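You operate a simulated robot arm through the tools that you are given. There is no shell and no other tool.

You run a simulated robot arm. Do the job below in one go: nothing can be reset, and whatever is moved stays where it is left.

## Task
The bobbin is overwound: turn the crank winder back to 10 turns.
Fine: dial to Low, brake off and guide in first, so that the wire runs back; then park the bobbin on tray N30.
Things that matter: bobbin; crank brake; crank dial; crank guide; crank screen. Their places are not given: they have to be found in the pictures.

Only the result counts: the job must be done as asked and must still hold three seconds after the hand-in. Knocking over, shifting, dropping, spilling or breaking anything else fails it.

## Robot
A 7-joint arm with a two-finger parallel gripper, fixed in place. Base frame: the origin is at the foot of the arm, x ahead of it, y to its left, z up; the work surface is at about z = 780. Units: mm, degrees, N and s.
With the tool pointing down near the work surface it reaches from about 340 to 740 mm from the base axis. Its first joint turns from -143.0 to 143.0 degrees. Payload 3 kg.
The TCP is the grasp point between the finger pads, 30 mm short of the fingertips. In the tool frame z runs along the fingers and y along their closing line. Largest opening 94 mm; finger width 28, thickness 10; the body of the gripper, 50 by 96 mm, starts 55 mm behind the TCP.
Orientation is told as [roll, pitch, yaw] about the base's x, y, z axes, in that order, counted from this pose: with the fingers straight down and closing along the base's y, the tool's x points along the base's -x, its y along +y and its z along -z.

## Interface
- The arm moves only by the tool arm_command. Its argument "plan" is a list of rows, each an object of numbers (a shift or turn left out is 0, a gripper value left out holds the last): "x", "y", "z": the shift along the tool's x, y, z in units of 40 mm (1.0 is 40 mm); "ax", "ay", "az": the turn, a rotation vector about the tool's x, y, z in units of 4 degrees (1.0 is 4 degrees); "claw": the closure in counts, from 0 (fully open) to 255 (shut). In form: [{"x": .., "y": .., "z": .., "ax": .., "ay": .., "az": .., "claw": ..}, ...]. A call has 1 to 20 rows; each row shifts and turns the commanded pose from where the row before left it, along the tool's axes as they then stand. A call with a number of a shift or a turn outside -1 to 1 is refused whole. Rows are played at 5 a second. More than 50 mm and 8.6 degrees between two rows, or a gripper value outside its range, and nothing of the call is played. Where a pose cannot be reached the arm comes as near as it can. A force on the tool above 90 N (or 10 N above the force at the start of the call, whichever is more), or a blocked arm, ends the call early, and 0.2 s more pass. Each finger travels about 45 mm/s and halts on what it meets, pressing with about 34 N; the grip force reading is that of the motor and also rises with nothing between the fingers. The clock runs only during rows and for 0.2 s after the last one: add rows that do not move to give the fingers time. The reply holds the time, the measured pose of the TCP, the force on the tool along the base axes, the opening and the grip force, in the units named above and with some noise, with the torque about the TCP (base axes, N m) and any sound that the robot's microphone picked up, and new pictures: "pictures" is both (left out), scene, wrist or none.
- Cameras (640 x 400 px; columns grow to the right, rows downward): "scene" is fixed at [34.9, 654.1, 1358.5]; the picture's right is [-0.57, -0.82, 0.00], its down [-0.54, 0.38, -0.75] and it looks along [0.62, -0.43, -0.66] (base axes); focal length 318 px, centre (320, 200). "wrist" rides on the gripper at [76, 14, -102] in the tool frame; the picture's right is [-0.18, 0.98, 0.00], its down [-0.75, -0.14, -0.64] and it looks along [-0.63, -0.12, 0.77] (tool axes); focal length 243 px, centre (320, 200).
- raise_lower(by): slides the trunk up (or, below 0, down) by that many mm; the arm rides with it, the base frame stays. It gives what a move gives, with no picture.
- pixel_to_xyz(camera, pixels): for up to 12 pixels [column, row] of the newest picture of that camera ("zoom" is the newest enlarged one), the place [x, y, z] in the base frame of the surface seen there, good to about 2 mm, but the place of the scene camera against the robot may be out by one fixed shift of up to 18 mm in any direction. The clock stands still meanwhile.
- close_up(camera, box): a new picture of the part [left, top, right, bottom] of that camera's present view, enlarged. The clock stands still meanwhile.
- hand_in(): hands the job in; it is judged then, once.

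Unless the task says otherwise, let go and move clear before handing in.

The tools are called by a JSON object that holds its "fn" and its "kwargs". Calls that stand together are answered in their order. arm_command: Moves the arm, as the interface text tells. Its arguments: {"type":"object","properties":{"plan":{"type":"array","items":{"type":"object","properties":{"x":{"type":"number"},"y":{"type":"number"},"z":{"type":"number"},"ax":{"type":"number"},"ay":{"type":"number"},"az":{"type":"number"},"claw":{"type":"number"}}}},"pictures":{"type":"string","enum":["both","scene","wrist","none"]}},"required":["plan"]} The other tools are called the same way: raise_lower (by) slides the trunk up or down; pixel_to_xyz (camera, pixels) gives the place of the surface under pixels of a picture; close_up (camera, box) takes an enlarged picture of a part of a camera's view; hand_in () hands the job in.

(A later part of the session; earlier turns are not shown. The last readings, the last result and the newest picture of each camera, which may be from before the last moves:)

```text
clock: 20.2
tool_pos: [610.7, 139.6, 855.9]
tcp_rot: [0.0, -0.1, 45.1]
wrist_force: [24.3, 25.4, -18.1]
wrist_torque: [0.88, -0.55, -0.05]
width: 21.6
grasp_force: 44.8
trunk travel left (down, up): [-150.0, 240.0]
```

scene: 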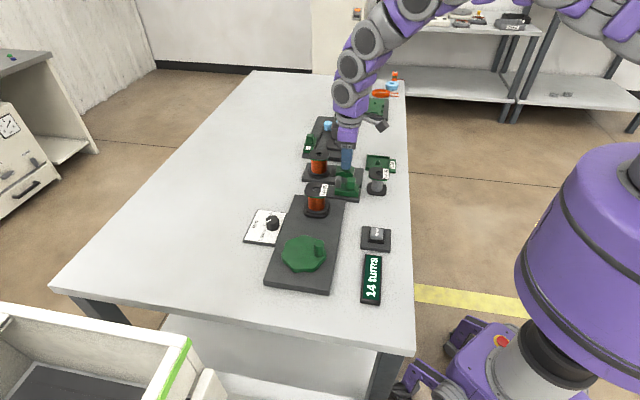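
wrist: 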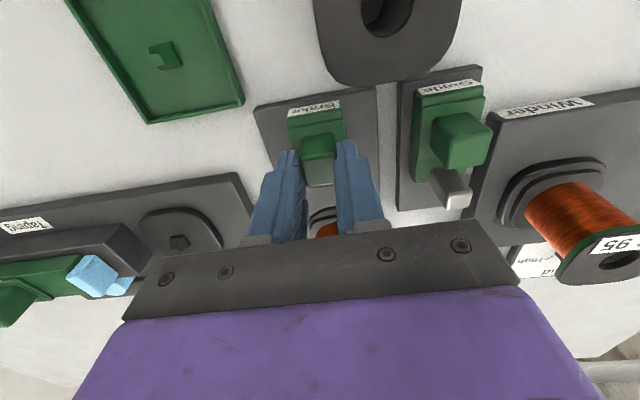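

The force rose to about 35 N at 25 mm of travel, so the brake is at its off stop. I'll relax, open, rise and go over the guide handle.

{"fn": "arm_command", "kwargs": {"plan": [{"x": -0.08}, {"claw": 90}, {}, {}, {"z": -0.5}, {"z": -0.5}, {"x": -0.05, "y": 0.7}, {"x": -0.05, "y": 0.7}, {"x": -0.05, "y": 0.66}, {}]}}

{"fn": "close_up", "kwargs": {"camera": "wrist", "box": [230, 60, 430, 210]}}

```text
clock: 22.4
tool_pos: [556.2, 197.2, 894.1]
tcp_rot: [0.2, -0.1, 44.9]
wrist_force: [-0.9, -0.7, -0.5]
wrist_torque: [0.07, 0.02, -0.02]
width: 60.7
grasp_force: 0.0
trunk travel left (down, up): [-150.0, 240.0]
```

scene: 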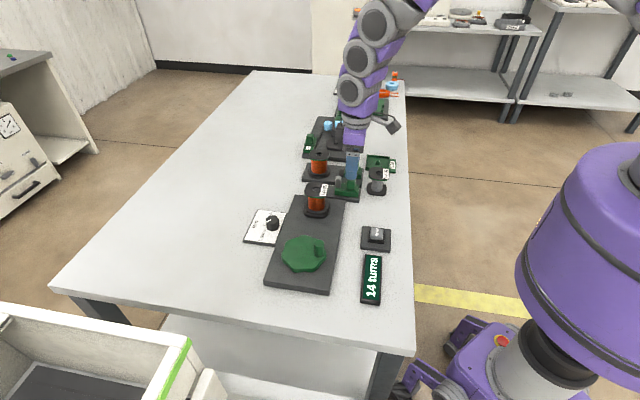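
wrist: 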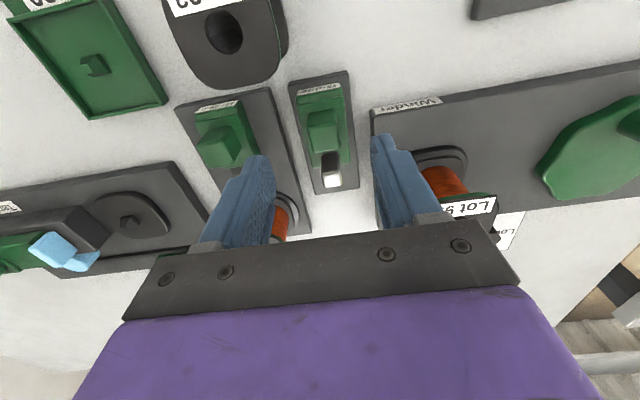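

```text
2.67 times, centred on (330, 135) of wrist
```

zoom: 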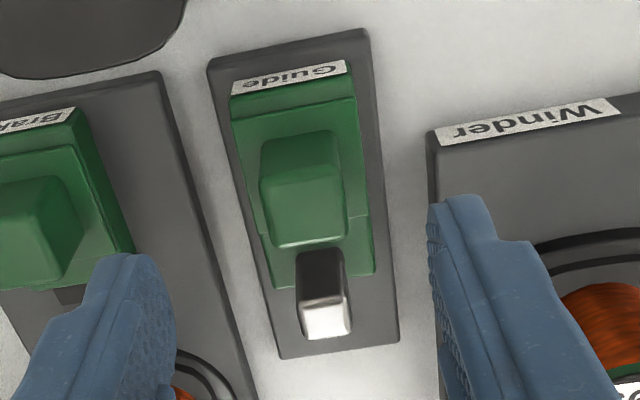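

The guide handle is at zoom (305,205) with its post at (325,310). I'll measure them again from here.

{"fn": "pixel_to_xyz", "kwargs": {"camera": "zoom", "pixels": [[265, 182], [342, 178], [275, 240], [340, 235], [305, 205], [325, 320], [310, 305], [283, 355], [398, 340], [212, 62], [368, 32], [372, 270]]}}

{"fn": "pixel_to_xyz", "kwargs": {"camera": "zoom", "pixels": [[270, 285], [235, 120], [355, 110], [85, 250], [60, 290]]}}

```text
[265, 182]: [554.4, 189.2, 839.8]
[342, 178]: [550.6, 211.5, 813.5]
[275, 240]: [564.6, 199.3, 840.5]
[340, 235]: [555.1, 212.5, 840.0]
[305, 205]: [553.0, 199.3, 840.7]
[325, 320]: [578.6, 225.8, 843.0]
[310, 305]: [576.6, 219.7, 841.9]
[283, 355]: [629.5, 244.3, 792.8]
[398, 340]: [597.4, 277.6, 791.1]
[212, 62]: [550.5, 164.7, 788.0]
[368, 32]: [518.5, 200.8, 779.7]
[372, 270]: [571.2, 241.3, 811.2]
```

```text
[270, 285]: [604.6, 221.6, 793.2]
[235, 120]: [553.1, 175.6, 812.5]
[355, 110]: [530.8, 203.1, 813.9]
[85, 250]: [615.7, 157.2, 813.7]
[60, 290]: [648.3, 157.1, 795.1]
```

The guide handle's centre is about (554,200). I'll shift 3 mm sideways, lower and grip it.

{"fn": "arm_command", "kwargs": {"plan": [{"y": 0.07, "z": 0.5}, {"z": 0.55}, {"claw": 255}, {}, {}, {}], "pictures": "wrist"}}

```text
clock: 23.8
tool_pos: [554.4, 200.6, 853.8]
tcp_rot: [0.1, -0.2, 44.9]
wrist_force: [16.3, -16.8, -1.3]
wrist_torque: [-1.05, -0.42, 0.04]
width: 22.0
grasp_force: 45.5
trunk travel left (down, up): [-150.0, 240.0]
```

wrist: 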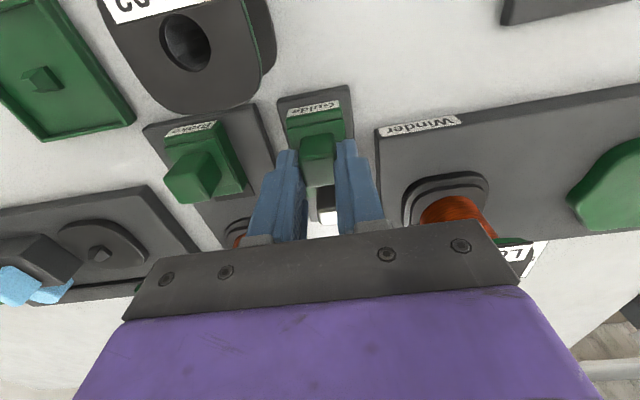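

There's a 23 N side force, so I'm about 2 mm off to +v. I'll correct that and slide the guide in (tool -x) step by step.

{"fn": "arm_command", "kwargs": {"plan": [{"y": -0.06}, {"x": -0.1}, {"x": -0.1}, {"x": -0.1}, {"x": -0.1}, {}], "pictures": "wrist"}}

{"fn": "arm_command", "kwargs": {"plan": [{"x": -0.08}, {"x": -0.08}, {}], "pictures": "wrist"}}

```text
clock: 25.2
tool_pos: [567.3, 212.3, 853.5]
tcp_rot: [0.0, 0.0, 45.0]
wrist_force: [5.7, -7.2, -8.6]
wrist_torque: [-1.12, 0.66, 0.0]
width: 21.7
grasp_force: 45.4
trunk travel left (down, up): [-150.0, 240.0]
```

wrist: 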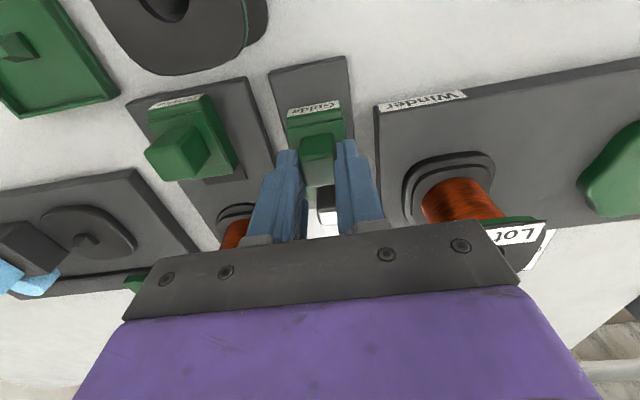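

```text
clock: 26.0
tool_pos: [570.8, 217.7, 853.9]
tcp_rot: [0.0, 0.1, 45.1]
wrist_force: [8.3, -7.8, -8.8]
wrist_torque: [-0.69, 0.39, 0.06]
width: 21.6
grasp_force: 45.3
trunk travel left (down, up): [-150.0, 240.0]
```

wrist: 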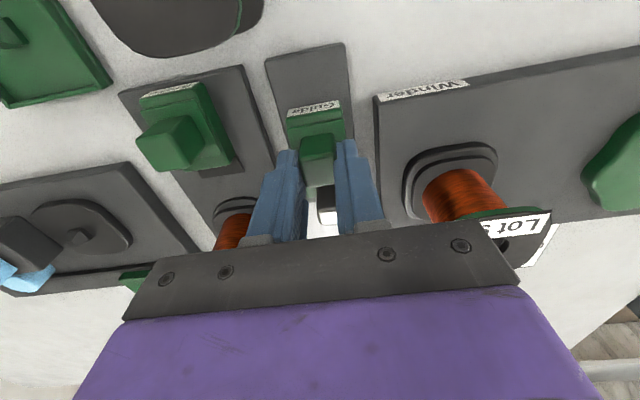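

The guide has moved about 22 mm freely so far. I'll keep sliding it until it meets the stop.

{"fn": "arm_command", "kwargs": {"plan": [{"x": -0.08}, {"x": -0.08}, {}], "pictures": "none"}}

```text
clock: 26.8
tool_pos: [575.3, 221.3, 852.9]
tcp_rot: [0.1, 0.0, 45.0]
wrist_force: [6.7, -8.5, -7.1]
wrist_torque: [0.08, -0.61, 0.06]
width: 21.8
grasp_force: 45.1
trunk travel left (down, up): [-150.0, 240.0]
```

{"fn": "arm_command", "kwargs": {"plan": [{"x": -0.08}, {"x": -0.08}, {}], "pictures": "wrist"}}

```text
clock: 27.6
tool_pos: [579.4, 226.4, 852.9]
tcp_rot: [0.2, 0.0, 45.0]
wrist_force: [5.5, -8.6, 2.1]
wrist_torque: [-1.04, 0.7, -0.01]
width: 21.8
grasp_force: 45.2
trunk travel left (down, up): [-150.0, 240.0]
```

wrist: 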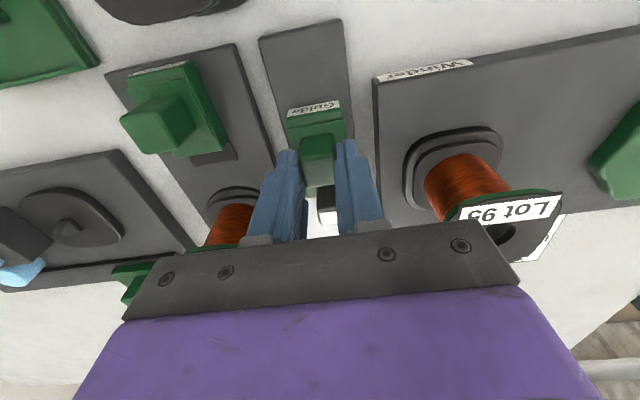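

The guide has moved about 35 mm and is still free, with the plate end a few mm ahead. I'll continue carefully.

{"fn": "arm_command", "kwargs": {"plan": [{"x": -0.06}, {"x": -0.06}, {}], "pictures": "none"}}

```text
clock: 28.4
tool_pos: [584.3, 230.1, 854.0]
tcp_rot: [0.1, 0.0, 45.0]
wrist_force: [3.2, -4.7, -7.9]
wrist_torque: [0.42, -0.64, 0.02]
width: 22.0
grasp_force: 45.3
trunk travel left (down, up): [-150.0, 240.0]
```

{"fn": "arm_command", "kwargs": {"plan": [{"x": -0.06}, {"x": -0.06}, {}], "pictures": "both"}}

{"fn": "close_up", "kwargs": {"camera": "scene", "box": [285, 130, 405, 220]}}

```text
clock: 29.2
tool_pos: [585.3, 232.8, 852.6]
tcp_rot: [0.1, 0.1, 45.0]
wrist_force: [-2.7, -10.1, -12.8]
wrist_torque: [-0.04, -0.37, 0.05]
width: 22.0
grasp_force: 44.7
trunk travel left (down, up): [-150.0, 240.0]
```

scene: 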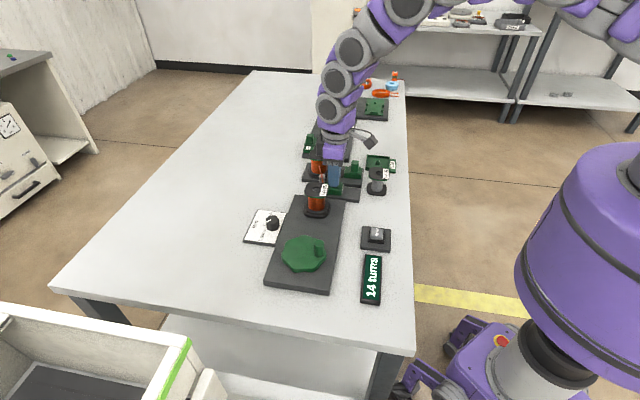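
wrist: 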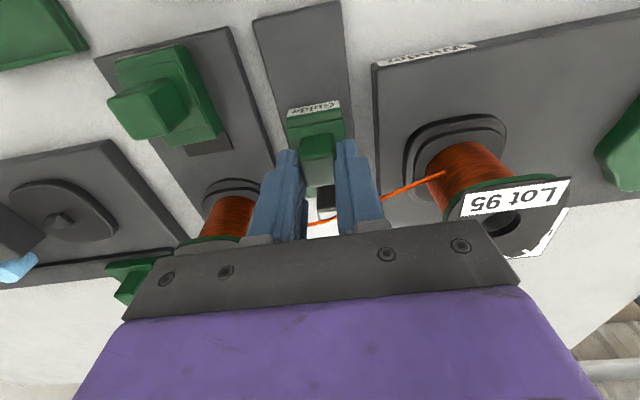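

```text
4.44 times, centred on (345, 175) of scene
```

zoom: 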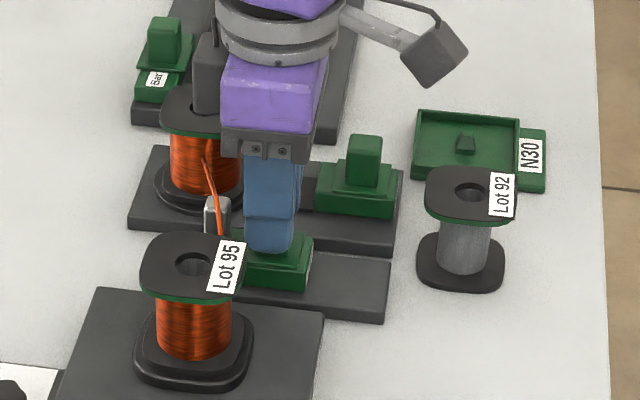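

The wire now runs from Lot 95 past the guide post to the supply spool (scene zoom (213,185)), so the guide is engaged. I'll push slightly more to confirm the end stop.

{"fn": "arm_command", "kwargs": {"plan": [{"x": -0.05}, {"x": -0.05}, {}], "pictures": "none"}}

```text
clock: 30.0
tool_pos: [585.7, 232.1, 853.6]
tcp_rot: [0.3, 0.4, 45.0]
wrist_force: [-25.1, -21.0, -12.7]
wrist_torque: [-1.35, 1.02, 0.01]
width: 21.8
grasp_force: 45.0
trunk travel left (down, up): [-150.0, 240.0]
```

The force jumped to 33 N with no motion, so the guide is at its in stop. I'll relax, open slightly to stay clear of the wire, and lift straight up.

{"fn": "arm_command", "kwargs": {"plan": [{"x": 0.08}, {"claw": 150}, {}, {}, {"z": -0.6}, {"z": -0.8}, {"z": -0.8}, {}]}}

{"fn": "close_up", "kwargs": {"camera": "scene", "box": [285, 130, 405, 220]}}

{"fn": "close_up", "kwargs": {"camera": "scene", "box": [250, 210, 410, 310]}}

{"fn": "close_up", "kwargs": {"camera": "wrist", "box": [160, 40, 640, 260]}}

```text
clock: 31.8
tool_pos: [589.5, 233.1, 939.9]
tcp_rot: [0.1, -0.1, 45.0]
wrist_force: [-0.6, -0.3, 1.2]
wrist_torque: [0.0, 0.03, 0.01]
width: 38.5
grasp_force: 0.1
trunk travel left (down, up): [-150.0, 240.0]
```

scene: 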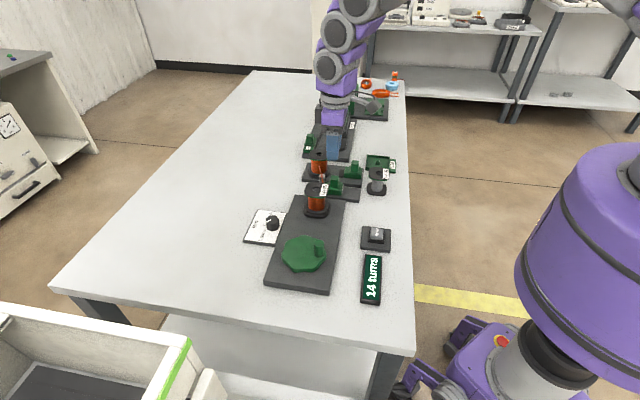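
wrist: 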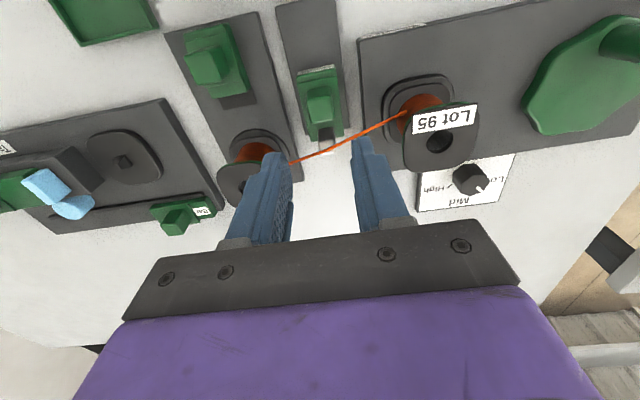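

```text
4.44 times, centred on (345, 175) of scene
```

zoom: 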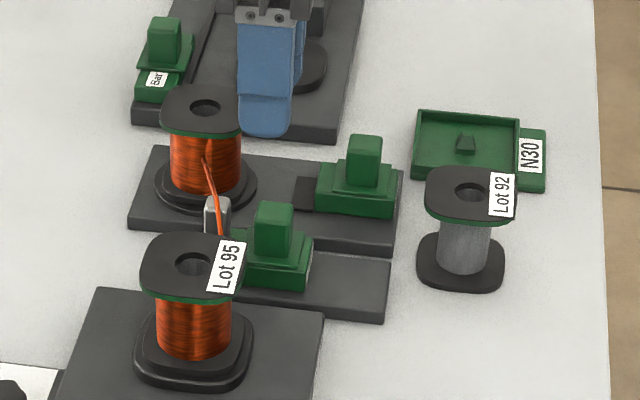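

```text
4.00 times, centred on (330, 260) of scene
```

zoom: 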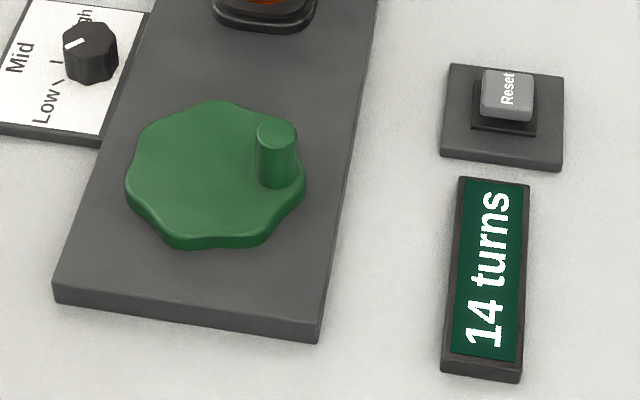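

```text
1.33 times, centred on (400, 150) of wrist
```

zoom: 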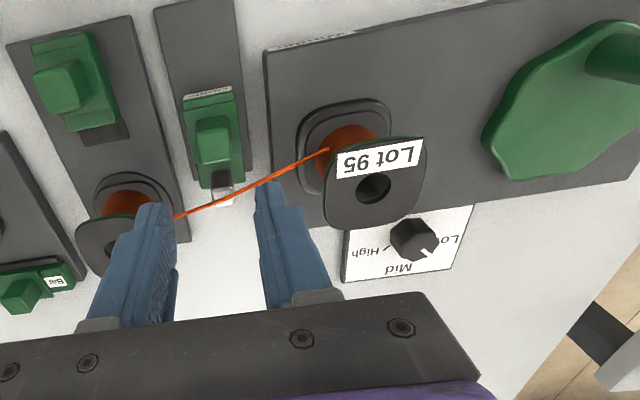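

Guide and brake look right, the wire is threaded, and the screen still shows 14 turns. I'll go over to the crank and measure the wheel and knob.

{"fn": "arm_command", "kwargs": {"plan": [{"x": 0.077, "y": 0.868, "claw": 60}, {"x": 0.077, "y": 0.868}, {"x": 0.077, "y": 0.868}, {"x": 0.077, "y": 0.868}, {"x": 0.077, "y": 0.868}, {"x": 0.077, "y": 0.868}, {"x": 0.077, "y": 0.868}, {"x": 0.077, "y": 0.868}, {}]}}

{"fn": "close_up", "kwargs": {"camera": "wrist", "box": [200, 20, 440, 200]}}

```text
clock: 33.8
tool_pos: [374.3, 411.1, 940.6]
tcp_rot: [0.0, 0.0, 45.0]
wrist_force: [-0.3, -0.3, 0.6]
wrist_torque: [0.01, -0.01, 0.02]
width: 72.1
grasp_force: 0.1
trunk travel left (down, up): [-150.0, 240.0]
```

scene: 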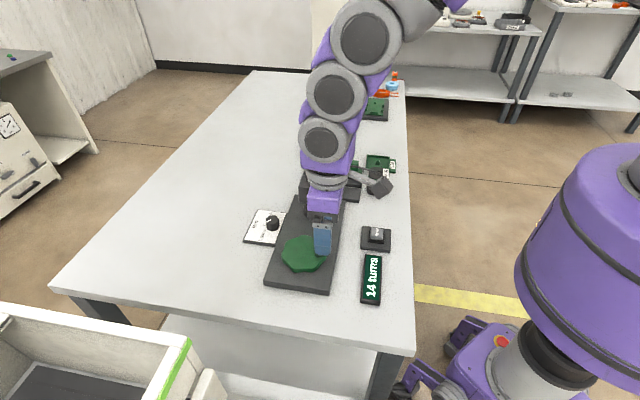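
wrist: 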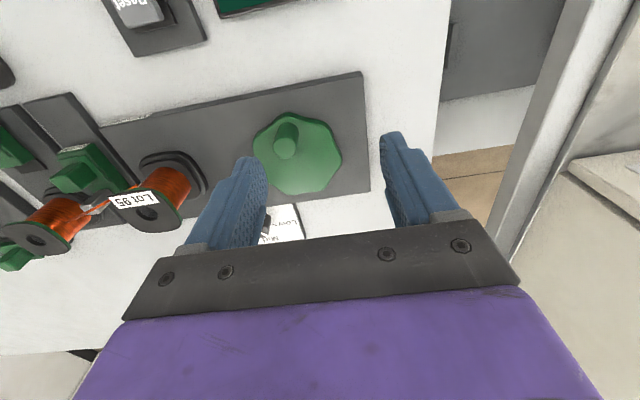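

```text
2.22 times, centred on (320, 110) of wrist
```

zoom: 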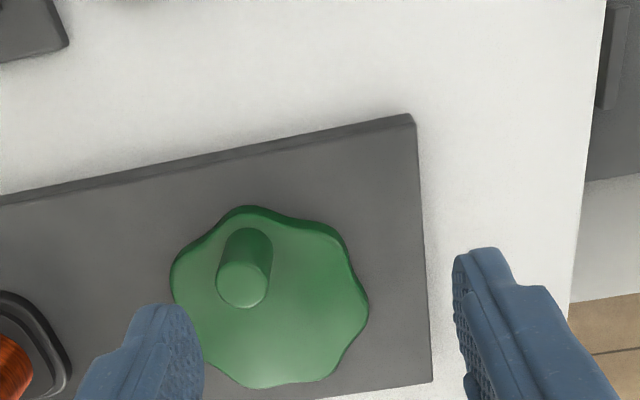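

The crank wheel is at zoom (270,300) with its knob top at (243,284). I'll measure the rim and the knob to find the crank centre and radius.

{"fn": "pixel_to_xyz", "kwargs": {"camera": "zoom", "pixels": [[243, 284], [220, 284], [266, 284], [243, 304], [243, 264], [172, 280], [238, 213], [335, 240], [366, 310], [325, 377], [258, 386], [205, 345]]}}

{"fn": "pixel_to_xyz", "kwargs": {"camera": "zoom", "pixels": [[180, 255], [205, 238], [275, 222], [310, 228], [352, 265], [358, 290], [350, 345], [335, 365], [290, 383], [240, 380], [195, 310], [415, 120]]}}

```text
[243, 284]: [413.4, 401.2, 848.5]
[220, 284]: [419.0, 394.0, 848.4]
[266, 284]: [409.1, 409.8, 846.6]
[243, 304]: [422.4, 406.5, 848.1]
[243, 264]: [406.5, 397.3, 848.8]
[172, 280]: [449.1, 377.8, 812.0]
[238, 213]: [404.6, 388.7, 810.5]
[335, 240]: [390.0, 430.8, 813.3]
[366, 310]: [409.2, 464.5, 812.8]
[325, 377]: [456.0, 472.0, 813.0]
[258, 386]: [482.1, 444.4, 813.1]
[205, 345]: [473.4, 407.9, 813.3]
```

```text
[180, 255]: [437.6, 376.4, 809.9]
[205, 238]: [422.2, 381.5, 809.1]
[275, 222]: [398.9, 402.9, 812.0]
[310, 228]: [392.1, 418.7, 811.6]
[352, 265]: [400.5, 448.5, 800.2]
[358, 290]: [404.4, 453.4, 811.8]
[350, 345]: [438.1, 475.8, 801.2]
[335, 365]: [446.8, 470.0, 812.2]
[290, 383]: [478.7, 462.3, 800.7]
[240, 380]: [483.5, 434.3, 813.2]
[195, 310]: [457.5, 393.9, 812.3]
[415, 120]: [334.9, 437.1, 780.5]
```

The crank centre is about (437,425), the knob is at (414,402), 18 mm across, and the radius is about 33 mm. The wire leaves the bobbin on its base side, so a counterclockwise turn should unwind. I'll go over the knob.

{"fn": "arm_command", "kwargs": {"plan": [{"x": -0.27, "y": -0.43, "claw": 130}, {"x": -0.27, "y": -0.43}, {"z": 0.7}, {"z": 0.7}, {}], "pictures": "wrist"}}

{"fn": "close_up", "kwargs": {"camera": "wrist", "box": [230, 60, 430, 210]}}

{"fn": "pixel_to_xyz", "kwargs": {"camera": "zoom", "pixels": [[270, 200], [300, 200], [330, 200], [300, 180], [300, 220]]}}

```text
clock: 35.0
tool_pos: [412.4, 402.7, 886.3]
tcp_rot: [0.0, 0.0, 45.0]
wrist_force: [-0.6, 0.8, 0.1]
wrist_torque: [-0.02, -0.01, -0.04]
width: 46.0
grasp_force: 0.1
trunk travel left (down, up): [-150.0, 240.0]
```

wrist: 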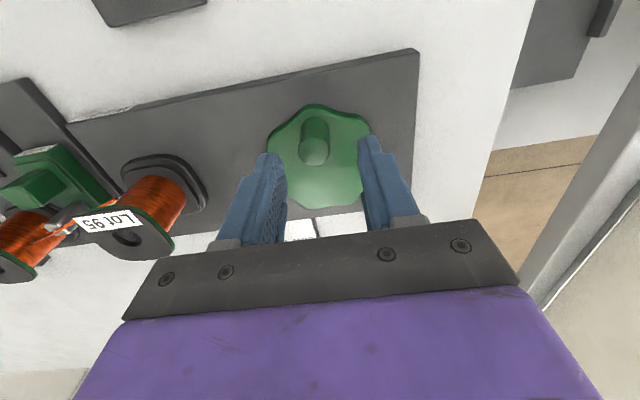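

```text
2.67 times, centred on (330, 135) of wrist
```

zoom: 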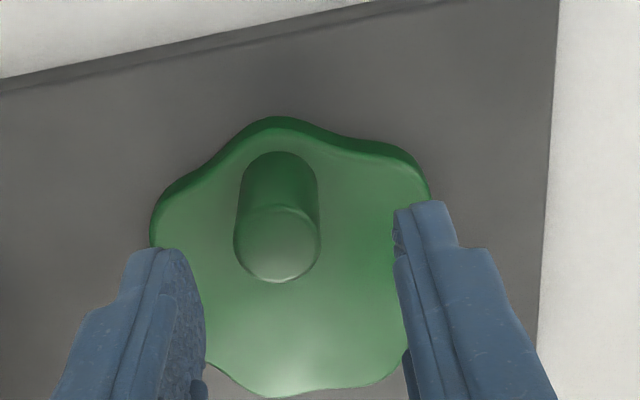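

```text
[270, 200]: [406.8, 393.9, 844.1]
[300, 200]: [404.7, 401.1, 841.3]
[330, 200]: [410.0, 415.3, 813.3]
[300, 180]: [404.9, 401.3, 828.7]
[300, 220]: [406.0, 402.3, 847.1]
```

{"fn": "pixel_to_xyz", "kwargs": {"camera": "zoom", "pixels": [[277, 243], [236, 245], [319, 240], [277, 207], [278, 279], [255, 215], [300, 272]]}}

```text
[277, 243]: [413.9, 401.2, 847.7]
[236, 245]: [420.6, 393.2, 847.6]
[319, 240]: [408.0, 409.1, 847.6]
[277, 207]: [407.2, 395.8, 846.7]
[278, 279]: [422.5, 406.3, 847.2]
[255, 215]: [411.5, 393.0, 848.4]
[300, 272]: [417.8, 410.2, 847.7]
```

The knob centre is confirmed at (414.3,401.2). I'll nudge, lower to z about 851 and grip the knob.

{"fn": "arm_command", "kwargs": {"plan": [{"y": -0.04, "z": 0.44}, {"z": 0.44}, {"claw": 255}, {}, {}, {}], "pictures": "wrist"}}

```text
clock: 36.4
tool_pos: [413.6, 402.5, 849.4]
tcp_rot: [0.0, 0.0, 45.1]
wrist_force: [-1.3, -1.2, -3.8]
wrist_torque: [-0.13, -0.72, 0.03]
width: 21.8
grasp_force: 45.1
trunk travel left (down, up): [-150.0, 240.0]
```

wrist: 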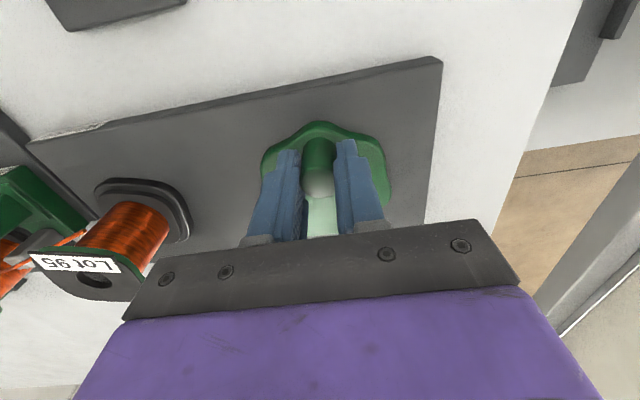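

The knob is held at 21.8 mm with little side force. I'll crank the first quarter turn counterclockwise and check the forces and screen.

{"fn": "arm_command", "kwargs": {"plan": [{"x": -0.0404, "y": -0.2549}, {"x": -0.1172, "y": -0.23}, {"x": -0.1825, "y": -0.1825}, {"x": -0.23, "y": -0.1172}, {"x": -0.2549, "y": -0.0404}, {}]}}

{"fn": "close_up", "kwargs": {"camera": "scene", "box": [250, 190, 410, 310]}}

```text
clock: 37.8
tool_pos: [462.9, 401.0, 849.6]
tcp_rot: [0.1, -0.1, 44.9]
wrist_force: [19.2, -18.6, -11.4]
wrist_torque: [-0.79, -0.82, 0.04]
width: 21.6
grasp_force: 45.0
trunk travel left (down, up): [-150.0, 240.0]
```

scene: 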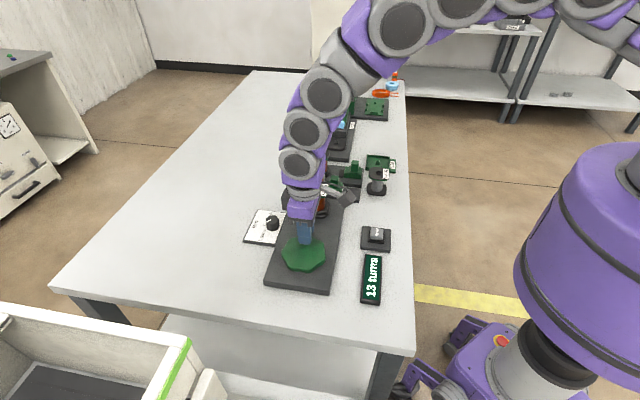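
wrist: 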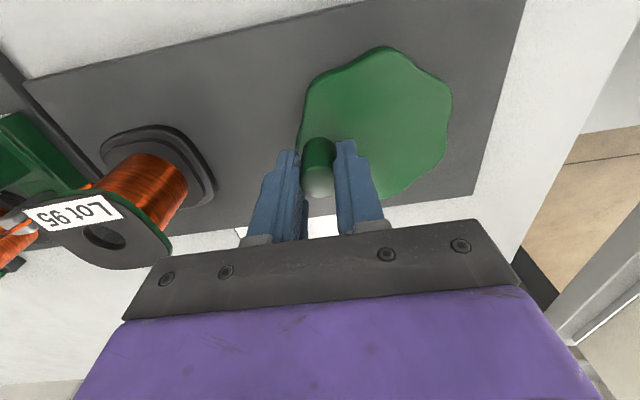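

```text
3.33 times, centred on (330, 250) of scene
```

zoom: 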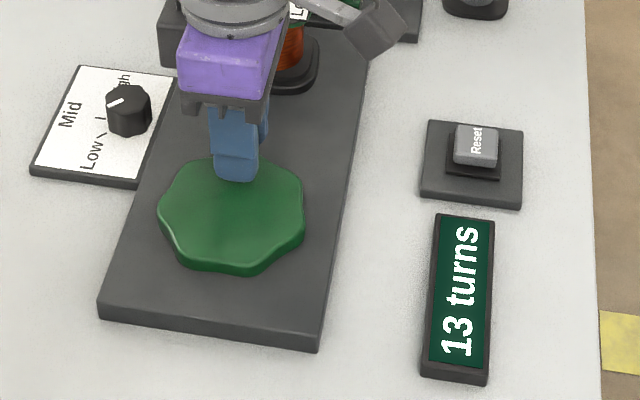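

The screen now shows 13, so the direction is right. The force suggests the real radius is nearer 35 mm, so I'll correct the path and do the next quarter.

{"fn": "arm_command", "kwargs": {"plan": [{"x": -0.32, "y": -0.0225}, {"x": -0.245, "y": 0.125}, {"x": -0.1925, "y": 0.1925}, {"x": -0.125, "y": 0.245}, {"x": -0.0425, "y": 0.27}, {}]}}

{"fn": "close_up", "kwargs": {"camera": "scene", "box": [250, 190, 410, 310]}}

```text
clock: 39.2
tool_pos: [461.9, 449.7, 849.9]
tcp_rot: [0.1, 0.3, 44.9]
wrist_force: [-14.4, -14.5, -6.1]
wrist_torque: [-1.54, 0.38, 0.02]
width: 21.8
grasp_force: 45.6
trunk travel left (down, up): [-150.0, 240.0]
```

scene: 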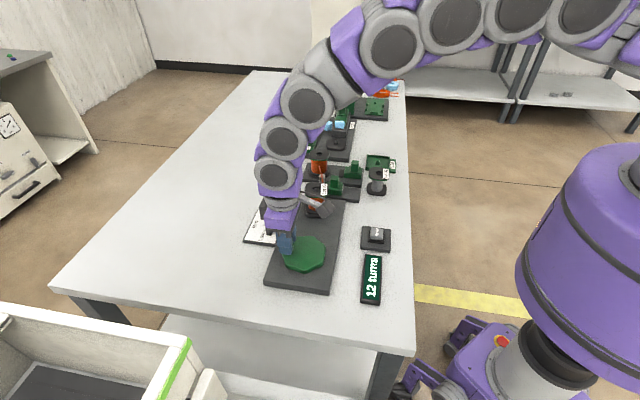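
wrist: 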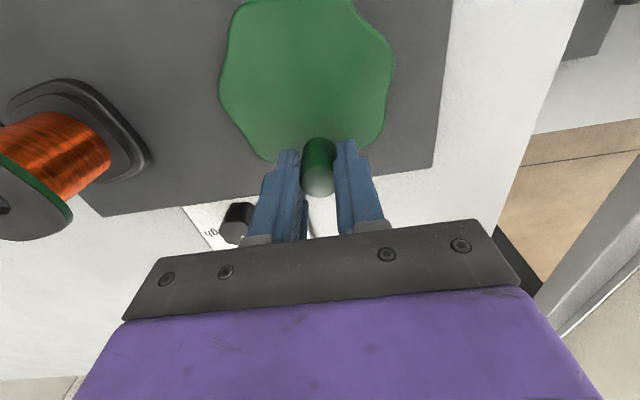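

```text
3.33 times, centred on (330, 250) of scene
```

zoom: 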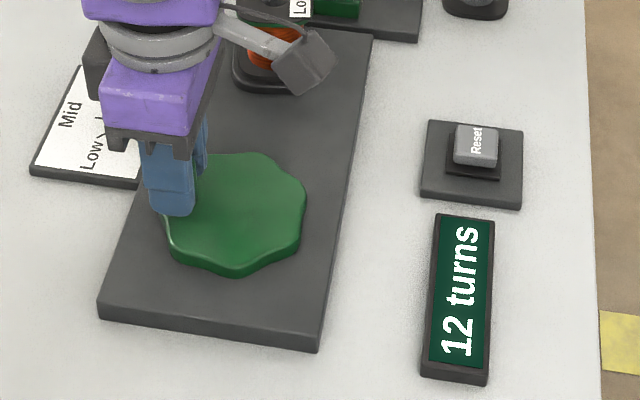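

The screen shows 12 after half a revolution, so one crank turn is about 4 bobbin turns and a full revolution should give 10. I'll refine the path to R about 34 and do the third quarter.

{"fn": "arm_command", "kwargs": {"plan": [{"x": 0.0975, "y": 0.2375}, {"x": 0.12, "y": 0.2375}, {"x": 0.1875, "y": 0.1875}, {"x": 0.2375, "y": 0.12}, {"x": 0.2625, "y": 0.0425}, {}]}}

{"fn": "close_up", "kwargs": {"camera": "scene", "box": [250, 190, 410, 310]}}

```text
clock: 40.6
tool_pos: [416.4, 450.2, 852.4]
tcp_rot: [0.0, -0.2, 45.0]
wrist_force: [9.6, -11.5, -9.9]
wrist_torque: [-0.38, -0.7, 0.02]
width: 21.5
grasp_force: 45.1
trunk travel left (down, up): [-150.0, 240.0]
```

scene: 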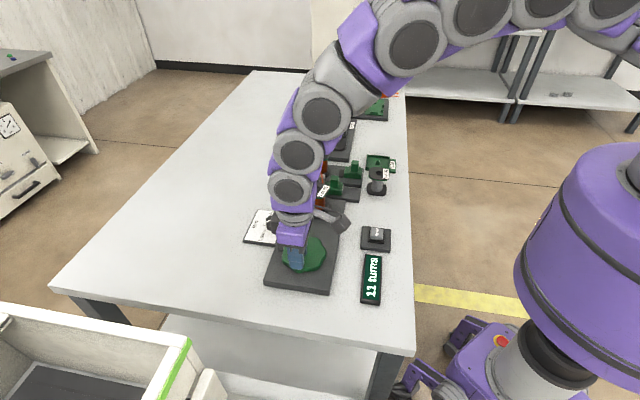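
wrist: 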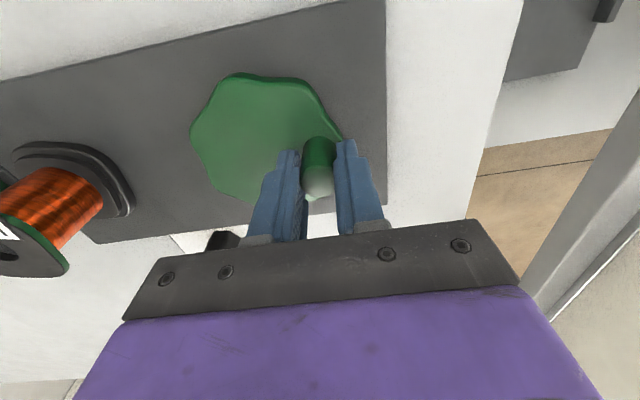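

```text
3.33 times, centred on (330, 250) of scene
```

zoom: 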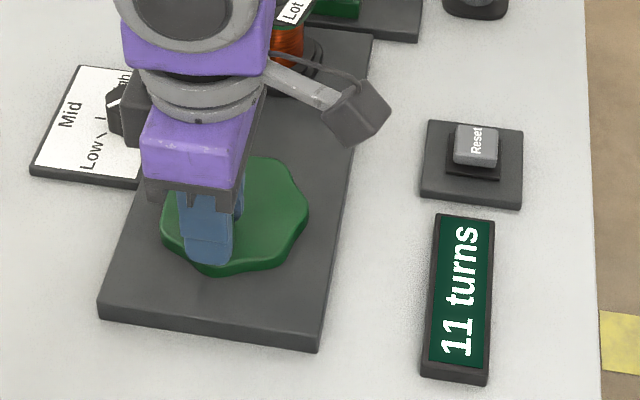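

The screen shows 11 after three quarters. I'll finish the last quarter, bringing the knob back to its starting point.

{"fn": "arm_command", "kwargs": {"plan": [{"x": 0.26, "y": -0.0575}, {"x": 0.2375, "y": -0.12}, {"x": 0.185, "y": -0.185}, {"x": 0.12, "y": -0.2375}, {"x": 0.0425, "y": -0.26}, {}]}}

{"fn": "close_up", "kwargs": {"camera": "scene", "box": [250, 190, 410, 310]}}

```text
clock: 42.0
tool_pos: [414.7, 402.6, 850.2]
tcp_rot: [-0.1, 0.1, 44.9]
wrist_force: [-4.7, -5.5, 2.8]
wrist_torque: [-0.13, -0.32, -0.01]
width: 21.7
grasp_force: 44.8
trunk travel left (down, up): [-150.0, 240.0]
```

scene: 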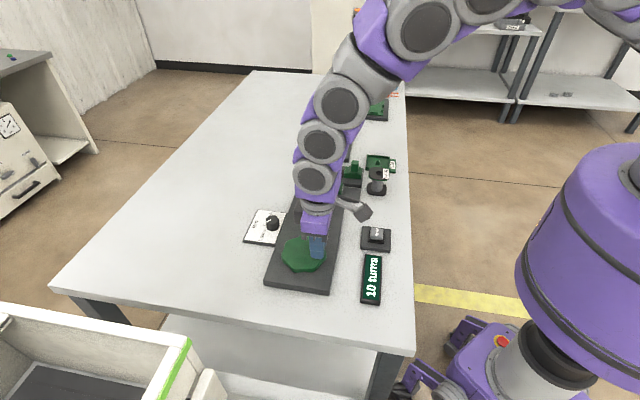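
wrist: 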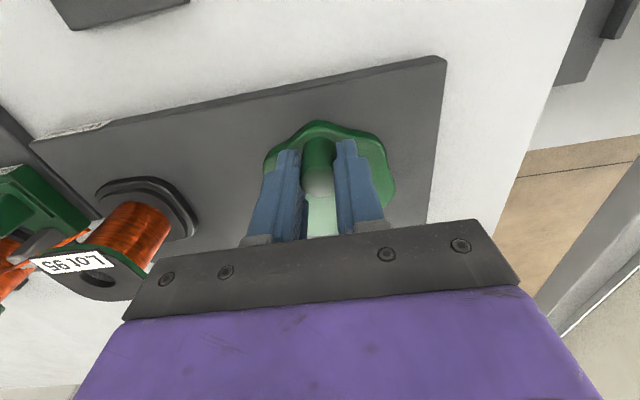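

```text
3.33 times, centred on (330, 250) of scene
```

zoom: 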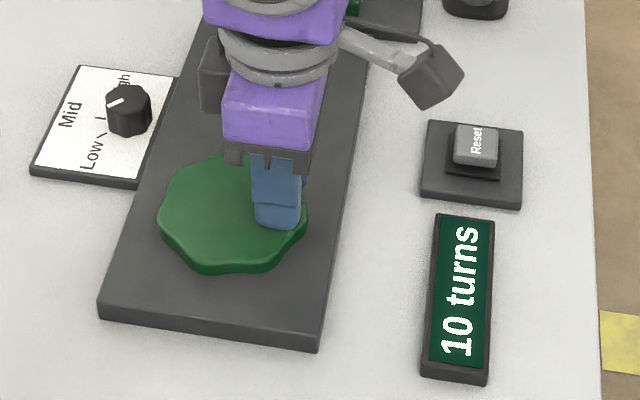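

The screen now reads 10 turns. I'll release the knob, lift straight up and move to look at the Lot 95 bobbin.

{"fn": "arm_command", "kwargs": {"plan": [{"claw": 140}, {}, {}, {"z": -0.7}, {"z": -0.8}, {"z": -0.8}, {"x": 0.124, "y": -0.804}, {"x": 0.124, "y": -0.804}, {"x": 0.124, "y": -0.804}, {"x": 0.124, "y": -0.804, "claw": 0}, {}, {}]}}

{"fn": "close_up", "kwargs": {"camera": "scene", "box": [250, 150, 410, 310]}}

{"fn": "close_up", "kwargs": {"camera": "wrist", "box": [230, 40, 430, 200]}}

```text
clock: 44.6
tool_pos: [491.9, 296.3, 941.8]
tcp_rot: [0.0, 0.0, 44.9]
wrist_force: [0.0, -0.9, 0.2]
wrist_torque: [0.02, 0.0, -0.01]
width: 94.0
grasp_force: 0.1
trunk travel left (down, up): [-150.0, 240.0]
```

scene: 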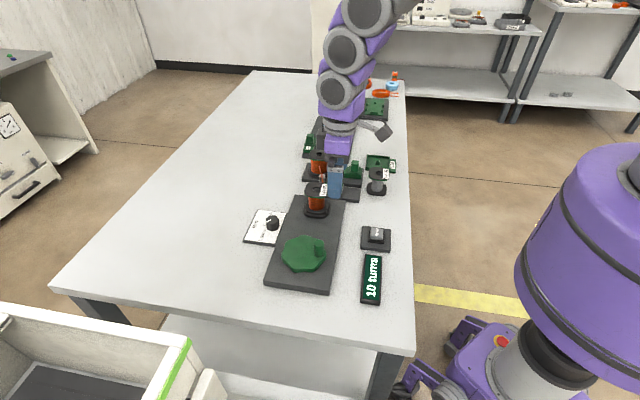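
wrist: 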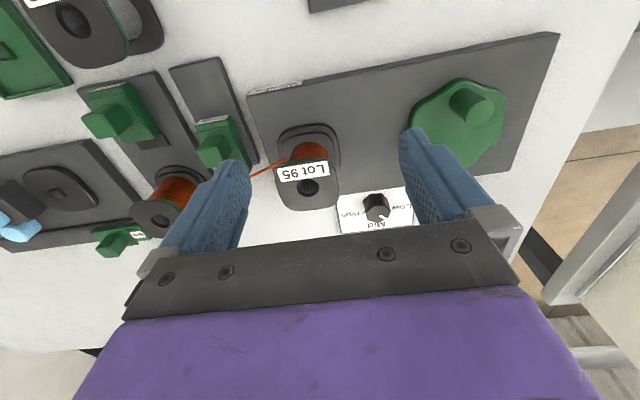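

```text
2.50 times, centred on (330, 230) of scene
```

zoom: 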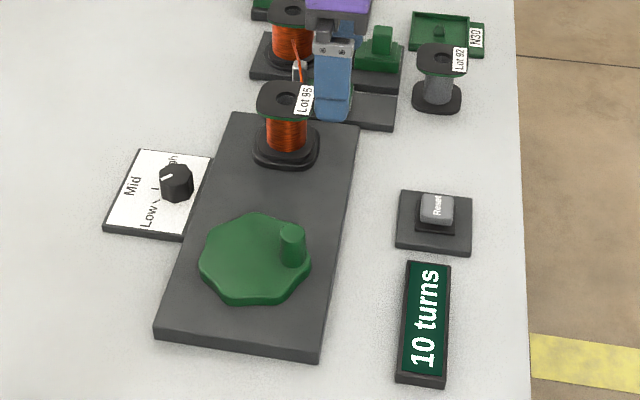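

```text
2.50 times, centred on (330, 120) of wrist
```

zoom: 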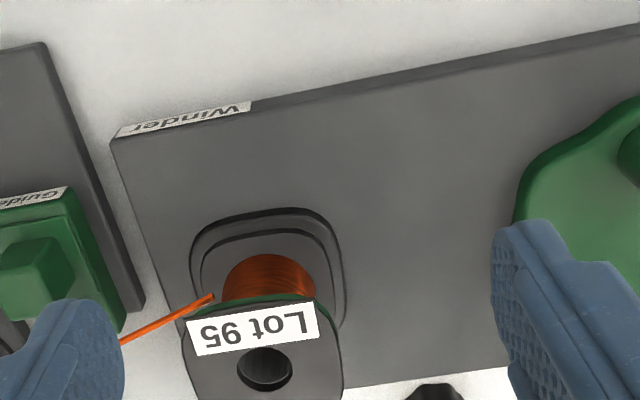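

The wire is still threaded and the screen reads 10. The bobbin's top flange with the "Lot 95" label is at wrist (307,185). I'll measure its extent and its lower tiers.

{"fn": "pixel_to_xyz", "kwargs": {"camera": "wrist", "pixels": [[308, 187], [277, 190], [339, 185], [308, 206], [285, 207], [336, 203], [306, 195], [330, 170], [277, 175], [335, 195], [280, 200]]}}

{"fn": "pixel_to_xyz", "kwargs": {"camera": "zoom", "pixels": [[195, 240], [250, 212], [325, 225], [342, 280], [190, 280], [265, 212], [268, 240], [205, 265], [335, 260], [215, 238], [300, 240], [260, 270]]}}

{"fn": "close_up", "kwargs": {"camera": "scene", "box": [295, 165, 345, 225]}}

{"fn": "close_up", "kwargs": {"camera": "scene", "box": [355, 145, 405, 200]}}

```text
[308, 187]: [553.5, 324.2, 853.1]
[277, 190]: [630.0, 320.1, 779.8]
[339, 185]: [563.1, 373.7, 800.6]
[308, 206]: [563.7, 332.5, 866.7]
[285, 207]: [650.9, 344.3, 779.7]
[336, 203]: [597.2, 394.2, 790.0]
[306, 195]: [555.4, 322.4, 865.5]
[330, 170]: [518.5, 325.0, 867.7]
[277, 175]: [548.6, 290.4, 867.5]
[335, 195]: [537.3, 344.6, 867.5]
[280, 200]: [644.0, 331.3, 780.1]
```

```text
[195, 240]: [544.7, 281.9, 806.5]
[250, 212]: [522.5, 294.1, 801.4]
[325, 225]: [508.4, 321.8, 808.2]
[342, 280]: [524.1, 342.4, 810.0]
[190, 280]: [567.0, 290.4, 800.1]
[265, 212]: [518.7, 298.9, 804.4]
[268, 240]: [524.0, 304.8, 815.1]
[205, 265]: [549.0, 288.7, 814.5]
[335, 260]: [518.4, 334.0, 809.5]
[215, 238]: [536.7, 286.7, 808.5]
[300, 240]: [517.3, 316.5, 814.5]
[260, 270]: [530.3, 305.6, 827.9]
```

```text
6.67 times, centred on (320, 195) of scene
```

zoom: 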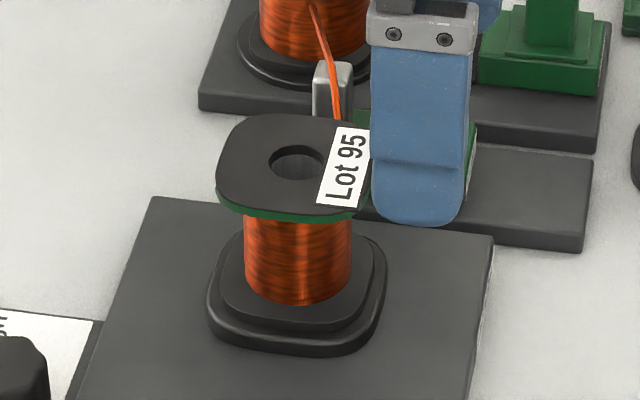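

```text
7.27 times, centred on (380, 172) of scene
```

zoom: 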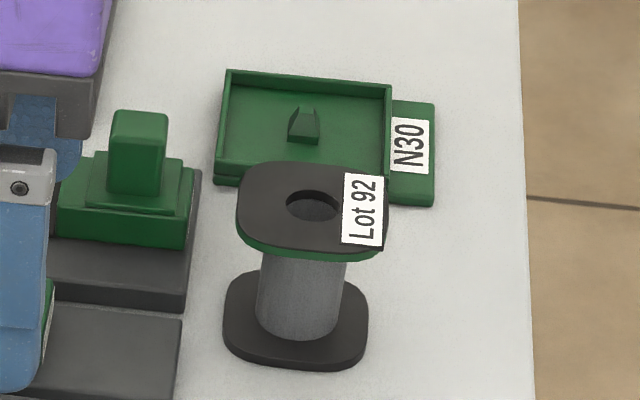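

Lot 95 has two similar flanges, with its top at z 867 and the lower flange seated in a chuck. Tray N30 has walls and a small centre peg. I'll hover above the bobbin for accurate flange measurements.

{"fn": "arm_command", "kwargs": {"plan": [{"x": -0.67, "y": -0.28}, {"x": -0.67, "y": -0.28}, {}]}}

{"fn": "close_up", "kwargs": {"camera": "wrist", "box": [240, 60, 400, 180]}}

```text
clock: 45.4
tool_pos: [546.7, 319.0, 943.0]
tcp_rot: [0.0, 0.0, 45.0]
wrist_force: [0.0, 0.9, 0.5]
wrist_torque: [-0.01, 0.02, -0.01]
width: 93.9
grasp_force: 0.1
trunk travel left (down, up): [-150.0, 240.0]
```

scene: 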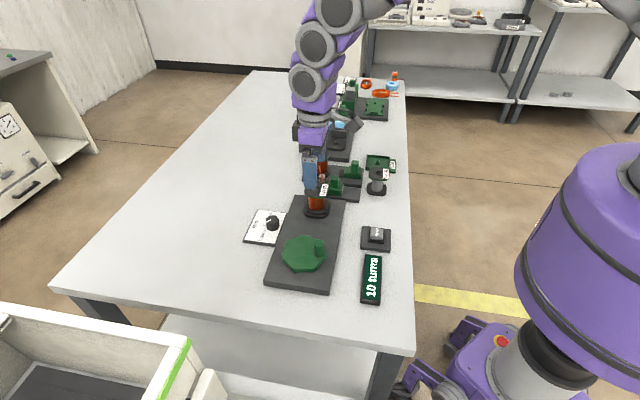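
wrist: 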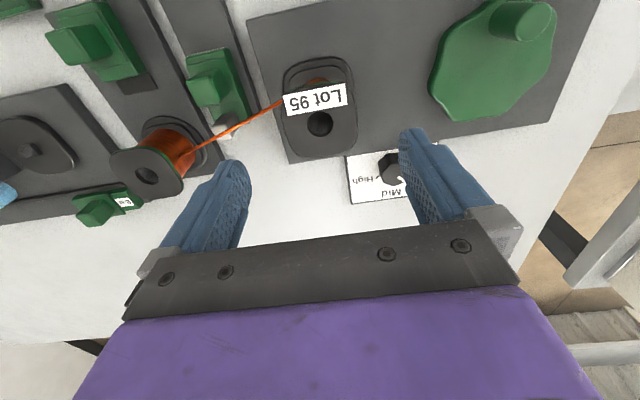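

```text
3.33 times, centred on (320, 120) of wrist
```

zoom: 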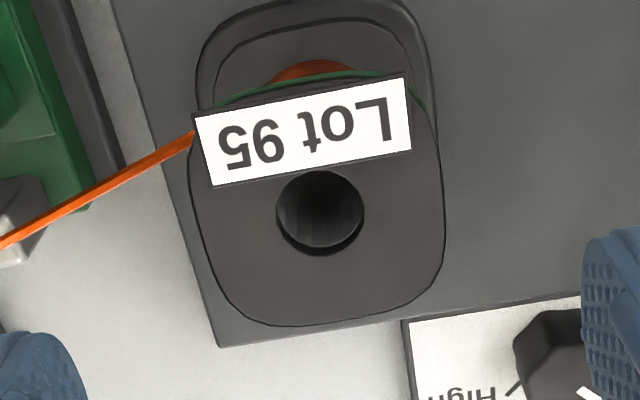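

{"fn": "pixel_to_xyz", "kwargs": {"camera": "zoom", "pixels": [[195, 215], [440, 195], [445, 240], [315, 320], [260, 325], [385, 315], [197, 118], [408, 75], [213, 184], [410, 150], [280, 215], [362, 210]]}}

{"fn": "pixel_to_xyz", "kwargs": {"camera": "zoom", "pixels": [[320, 182], [318, 255], [210, 260], [225, 300], [430, 280], [192, 185], [436, 130], [197, 60], [300, 5], [425, 30], [440, 130], [305, 125]]}}

```text
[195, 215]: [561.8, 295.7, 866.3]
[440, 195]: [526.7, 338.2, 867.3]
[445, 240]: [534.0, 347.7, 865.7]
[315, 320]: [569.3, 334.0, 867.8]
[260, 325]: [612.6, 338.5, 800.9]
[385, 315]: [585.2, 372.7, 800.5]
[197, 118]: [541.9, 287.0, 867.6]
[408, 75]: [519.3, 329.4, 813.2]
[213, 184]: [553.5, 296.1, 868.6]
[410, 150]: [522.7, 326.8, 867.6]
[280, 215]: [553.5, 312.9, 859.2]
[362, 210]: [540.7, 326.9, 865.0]
```

```text
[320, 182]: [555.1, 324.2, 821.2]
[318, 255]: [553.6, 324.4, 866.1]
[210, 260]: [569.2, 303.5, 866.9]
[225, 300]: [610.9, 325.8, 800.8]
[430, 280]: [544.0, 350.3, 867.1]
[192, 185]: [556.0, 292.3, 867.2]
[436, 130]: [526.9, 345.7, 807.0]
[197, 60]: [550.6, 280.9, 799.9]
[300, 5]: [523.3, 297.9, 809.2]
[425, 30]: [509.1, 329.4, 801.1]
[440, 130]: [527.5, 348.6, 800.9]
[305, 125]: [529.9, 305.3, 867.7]
```

The bobbin centre is (545.7,319.1), its flange 55 mm square and aligned with the winder, and the wire leaves on the guide side. I'll grip it across the other direction to stay clear of the wire. First I'll survey the tray from above and turn the tool.

{"fn": "arm_command", "kwargs": {"plan": [{"x": 0.5, "y": -0.807}, {"x": 0.5, "y": -0.807}, {"x": 0.5, "y": -0.807}, {"x": 0.5, "y": -0.807}, {"x": 0.5, "y": -0.807}, {"x": 0.5, "y": -0.807}, {"x": 0.5, "y": -0.807}, {"x": 0.5, "y": -0.807}, {"az": 1}, {"az": 1}, {"az": 1}, {"az": 1}, {"az": 1}, {"az": 1}, {"az": 1}, {"az": 1}, {"az": 1}, {"az": 1}, {"az": 1}, {"az": 0.25}]}}

{"fn": "close_up", "kwargs": {"camera": "wrist", "box": [220, 20, 420, 180]}}

```text
clock: 49.6
tool_pos: [615.4, 21.4, 942.0]
tcp_rot: [0.2, 0.0, -0.1]
wrist_force: [-0.1, 1.2, 0.5]
wrist_torque: [-0.02, -0.01, 0.0]
width: 94.0
grasp_force: 0.0
trunk travel left (down, up): [-150.0, 240.0]
```

scene: 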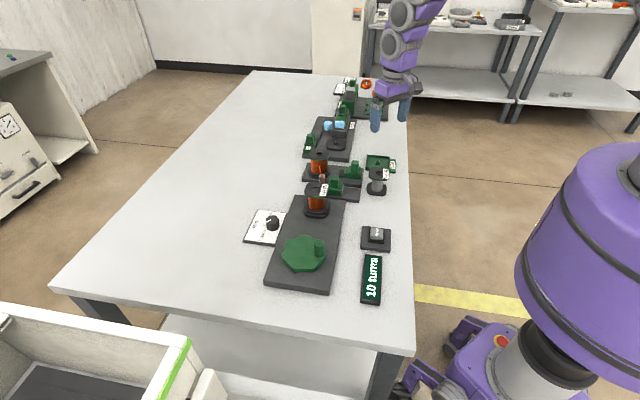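
wrist: 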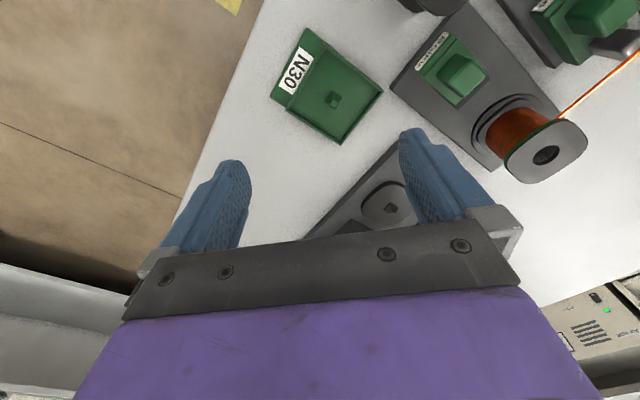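

```text
2.50 times, centred on (320, 100) of wrist
```

zoom: 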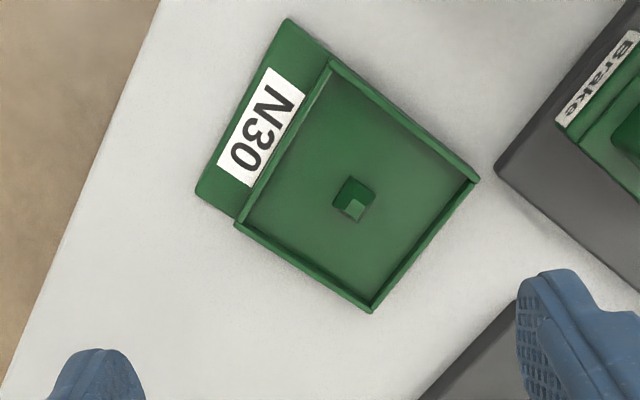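

Tray N30 is seen clearly: its pocket corners are at zoom (335,62), (477,182), (372,310) and (237,225), with a peg at (353,200). I'll measure them.

{"fn": "pixel_to_xyz", "kwargs": {"camera": "zoom", "pixels": [[334, 60], [476, 182], [372, 309], [239, 224], [333, 75], [463, 185], [370, 295], [250, 222], [355, 190], [355, 210], [300, 250], [350, 250]]}}

{"fn": "close_up", "kwargs": {"camera": "wrist", "box": [300, 60, 370, 130]}}

{"fn": "pixel_to_xyz", "kwargs": {"camera": "wrist", "pixels": [[333, 96], [330, 100], [336, 102], [333, 106], [326, 97]]}}

```text
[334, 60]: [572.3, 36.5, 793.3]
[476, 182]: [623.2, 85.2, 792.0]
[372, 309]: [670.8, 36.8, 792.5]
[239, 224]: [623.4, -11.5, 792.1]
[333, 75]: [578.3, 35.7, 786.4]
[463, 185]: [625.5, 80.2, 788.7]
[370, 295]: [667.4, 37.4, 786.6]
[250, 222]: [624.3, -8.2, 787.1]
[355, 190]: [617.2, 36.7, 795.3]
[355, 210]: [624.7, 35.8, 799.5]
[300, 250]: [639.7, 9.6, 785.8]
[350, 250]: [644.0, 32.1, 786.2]
```

```text
5.71 times, centred on (335, 95) of wrist
```

zoom: 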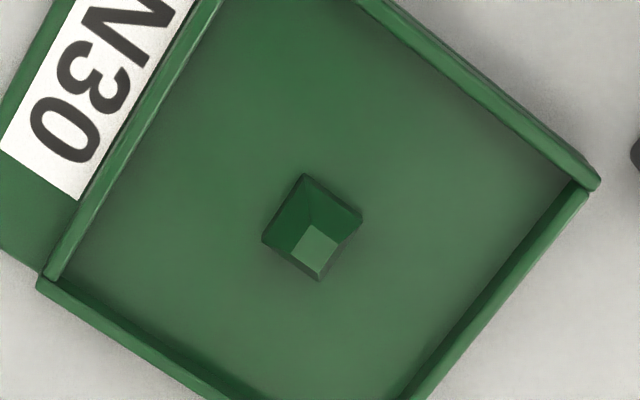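

```text
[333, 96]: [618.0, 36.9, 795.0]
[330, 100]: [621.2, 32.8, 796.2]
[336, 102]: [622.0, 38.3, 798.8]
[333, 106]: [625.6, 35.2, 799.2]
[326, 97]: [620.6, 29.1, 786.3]
```

The tray centre is (622.4,36.7) with the pocket at 45°, inner size about 63 mm, floor z 786 and walls z 792. I'll measure the similar Lot 92 bobbin's height to get the bobbin's dimensions.

{"fn": "pixel_to_xyz", "kwargs": {"camera": "scene", "pixels": [[372, 175], [371, 170], [380, 190], [370, 192], [376, 183], [311, 188], [322, 196], [318, 213]]}}

{"fn": "close_up", "kwargs": {"camera": "scene", "box": [295, 170, 345, 225]}}

```text
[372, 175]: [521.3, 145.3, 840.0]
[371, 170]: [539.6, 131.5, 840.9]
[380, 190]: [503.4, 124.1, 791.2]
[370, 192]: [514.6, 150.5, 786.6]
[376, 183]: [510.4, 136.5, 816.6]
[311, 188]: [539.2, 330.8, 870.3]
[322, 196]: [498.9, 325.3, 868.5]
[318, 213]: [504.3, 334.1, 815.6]
```

```text
7.27 times, centred on (320, 198) of scene
```

zoom: 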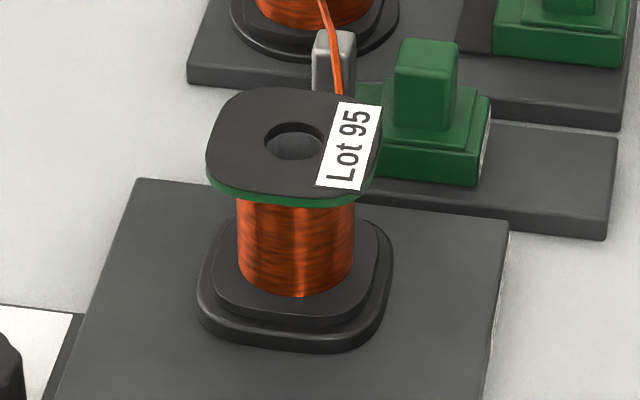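

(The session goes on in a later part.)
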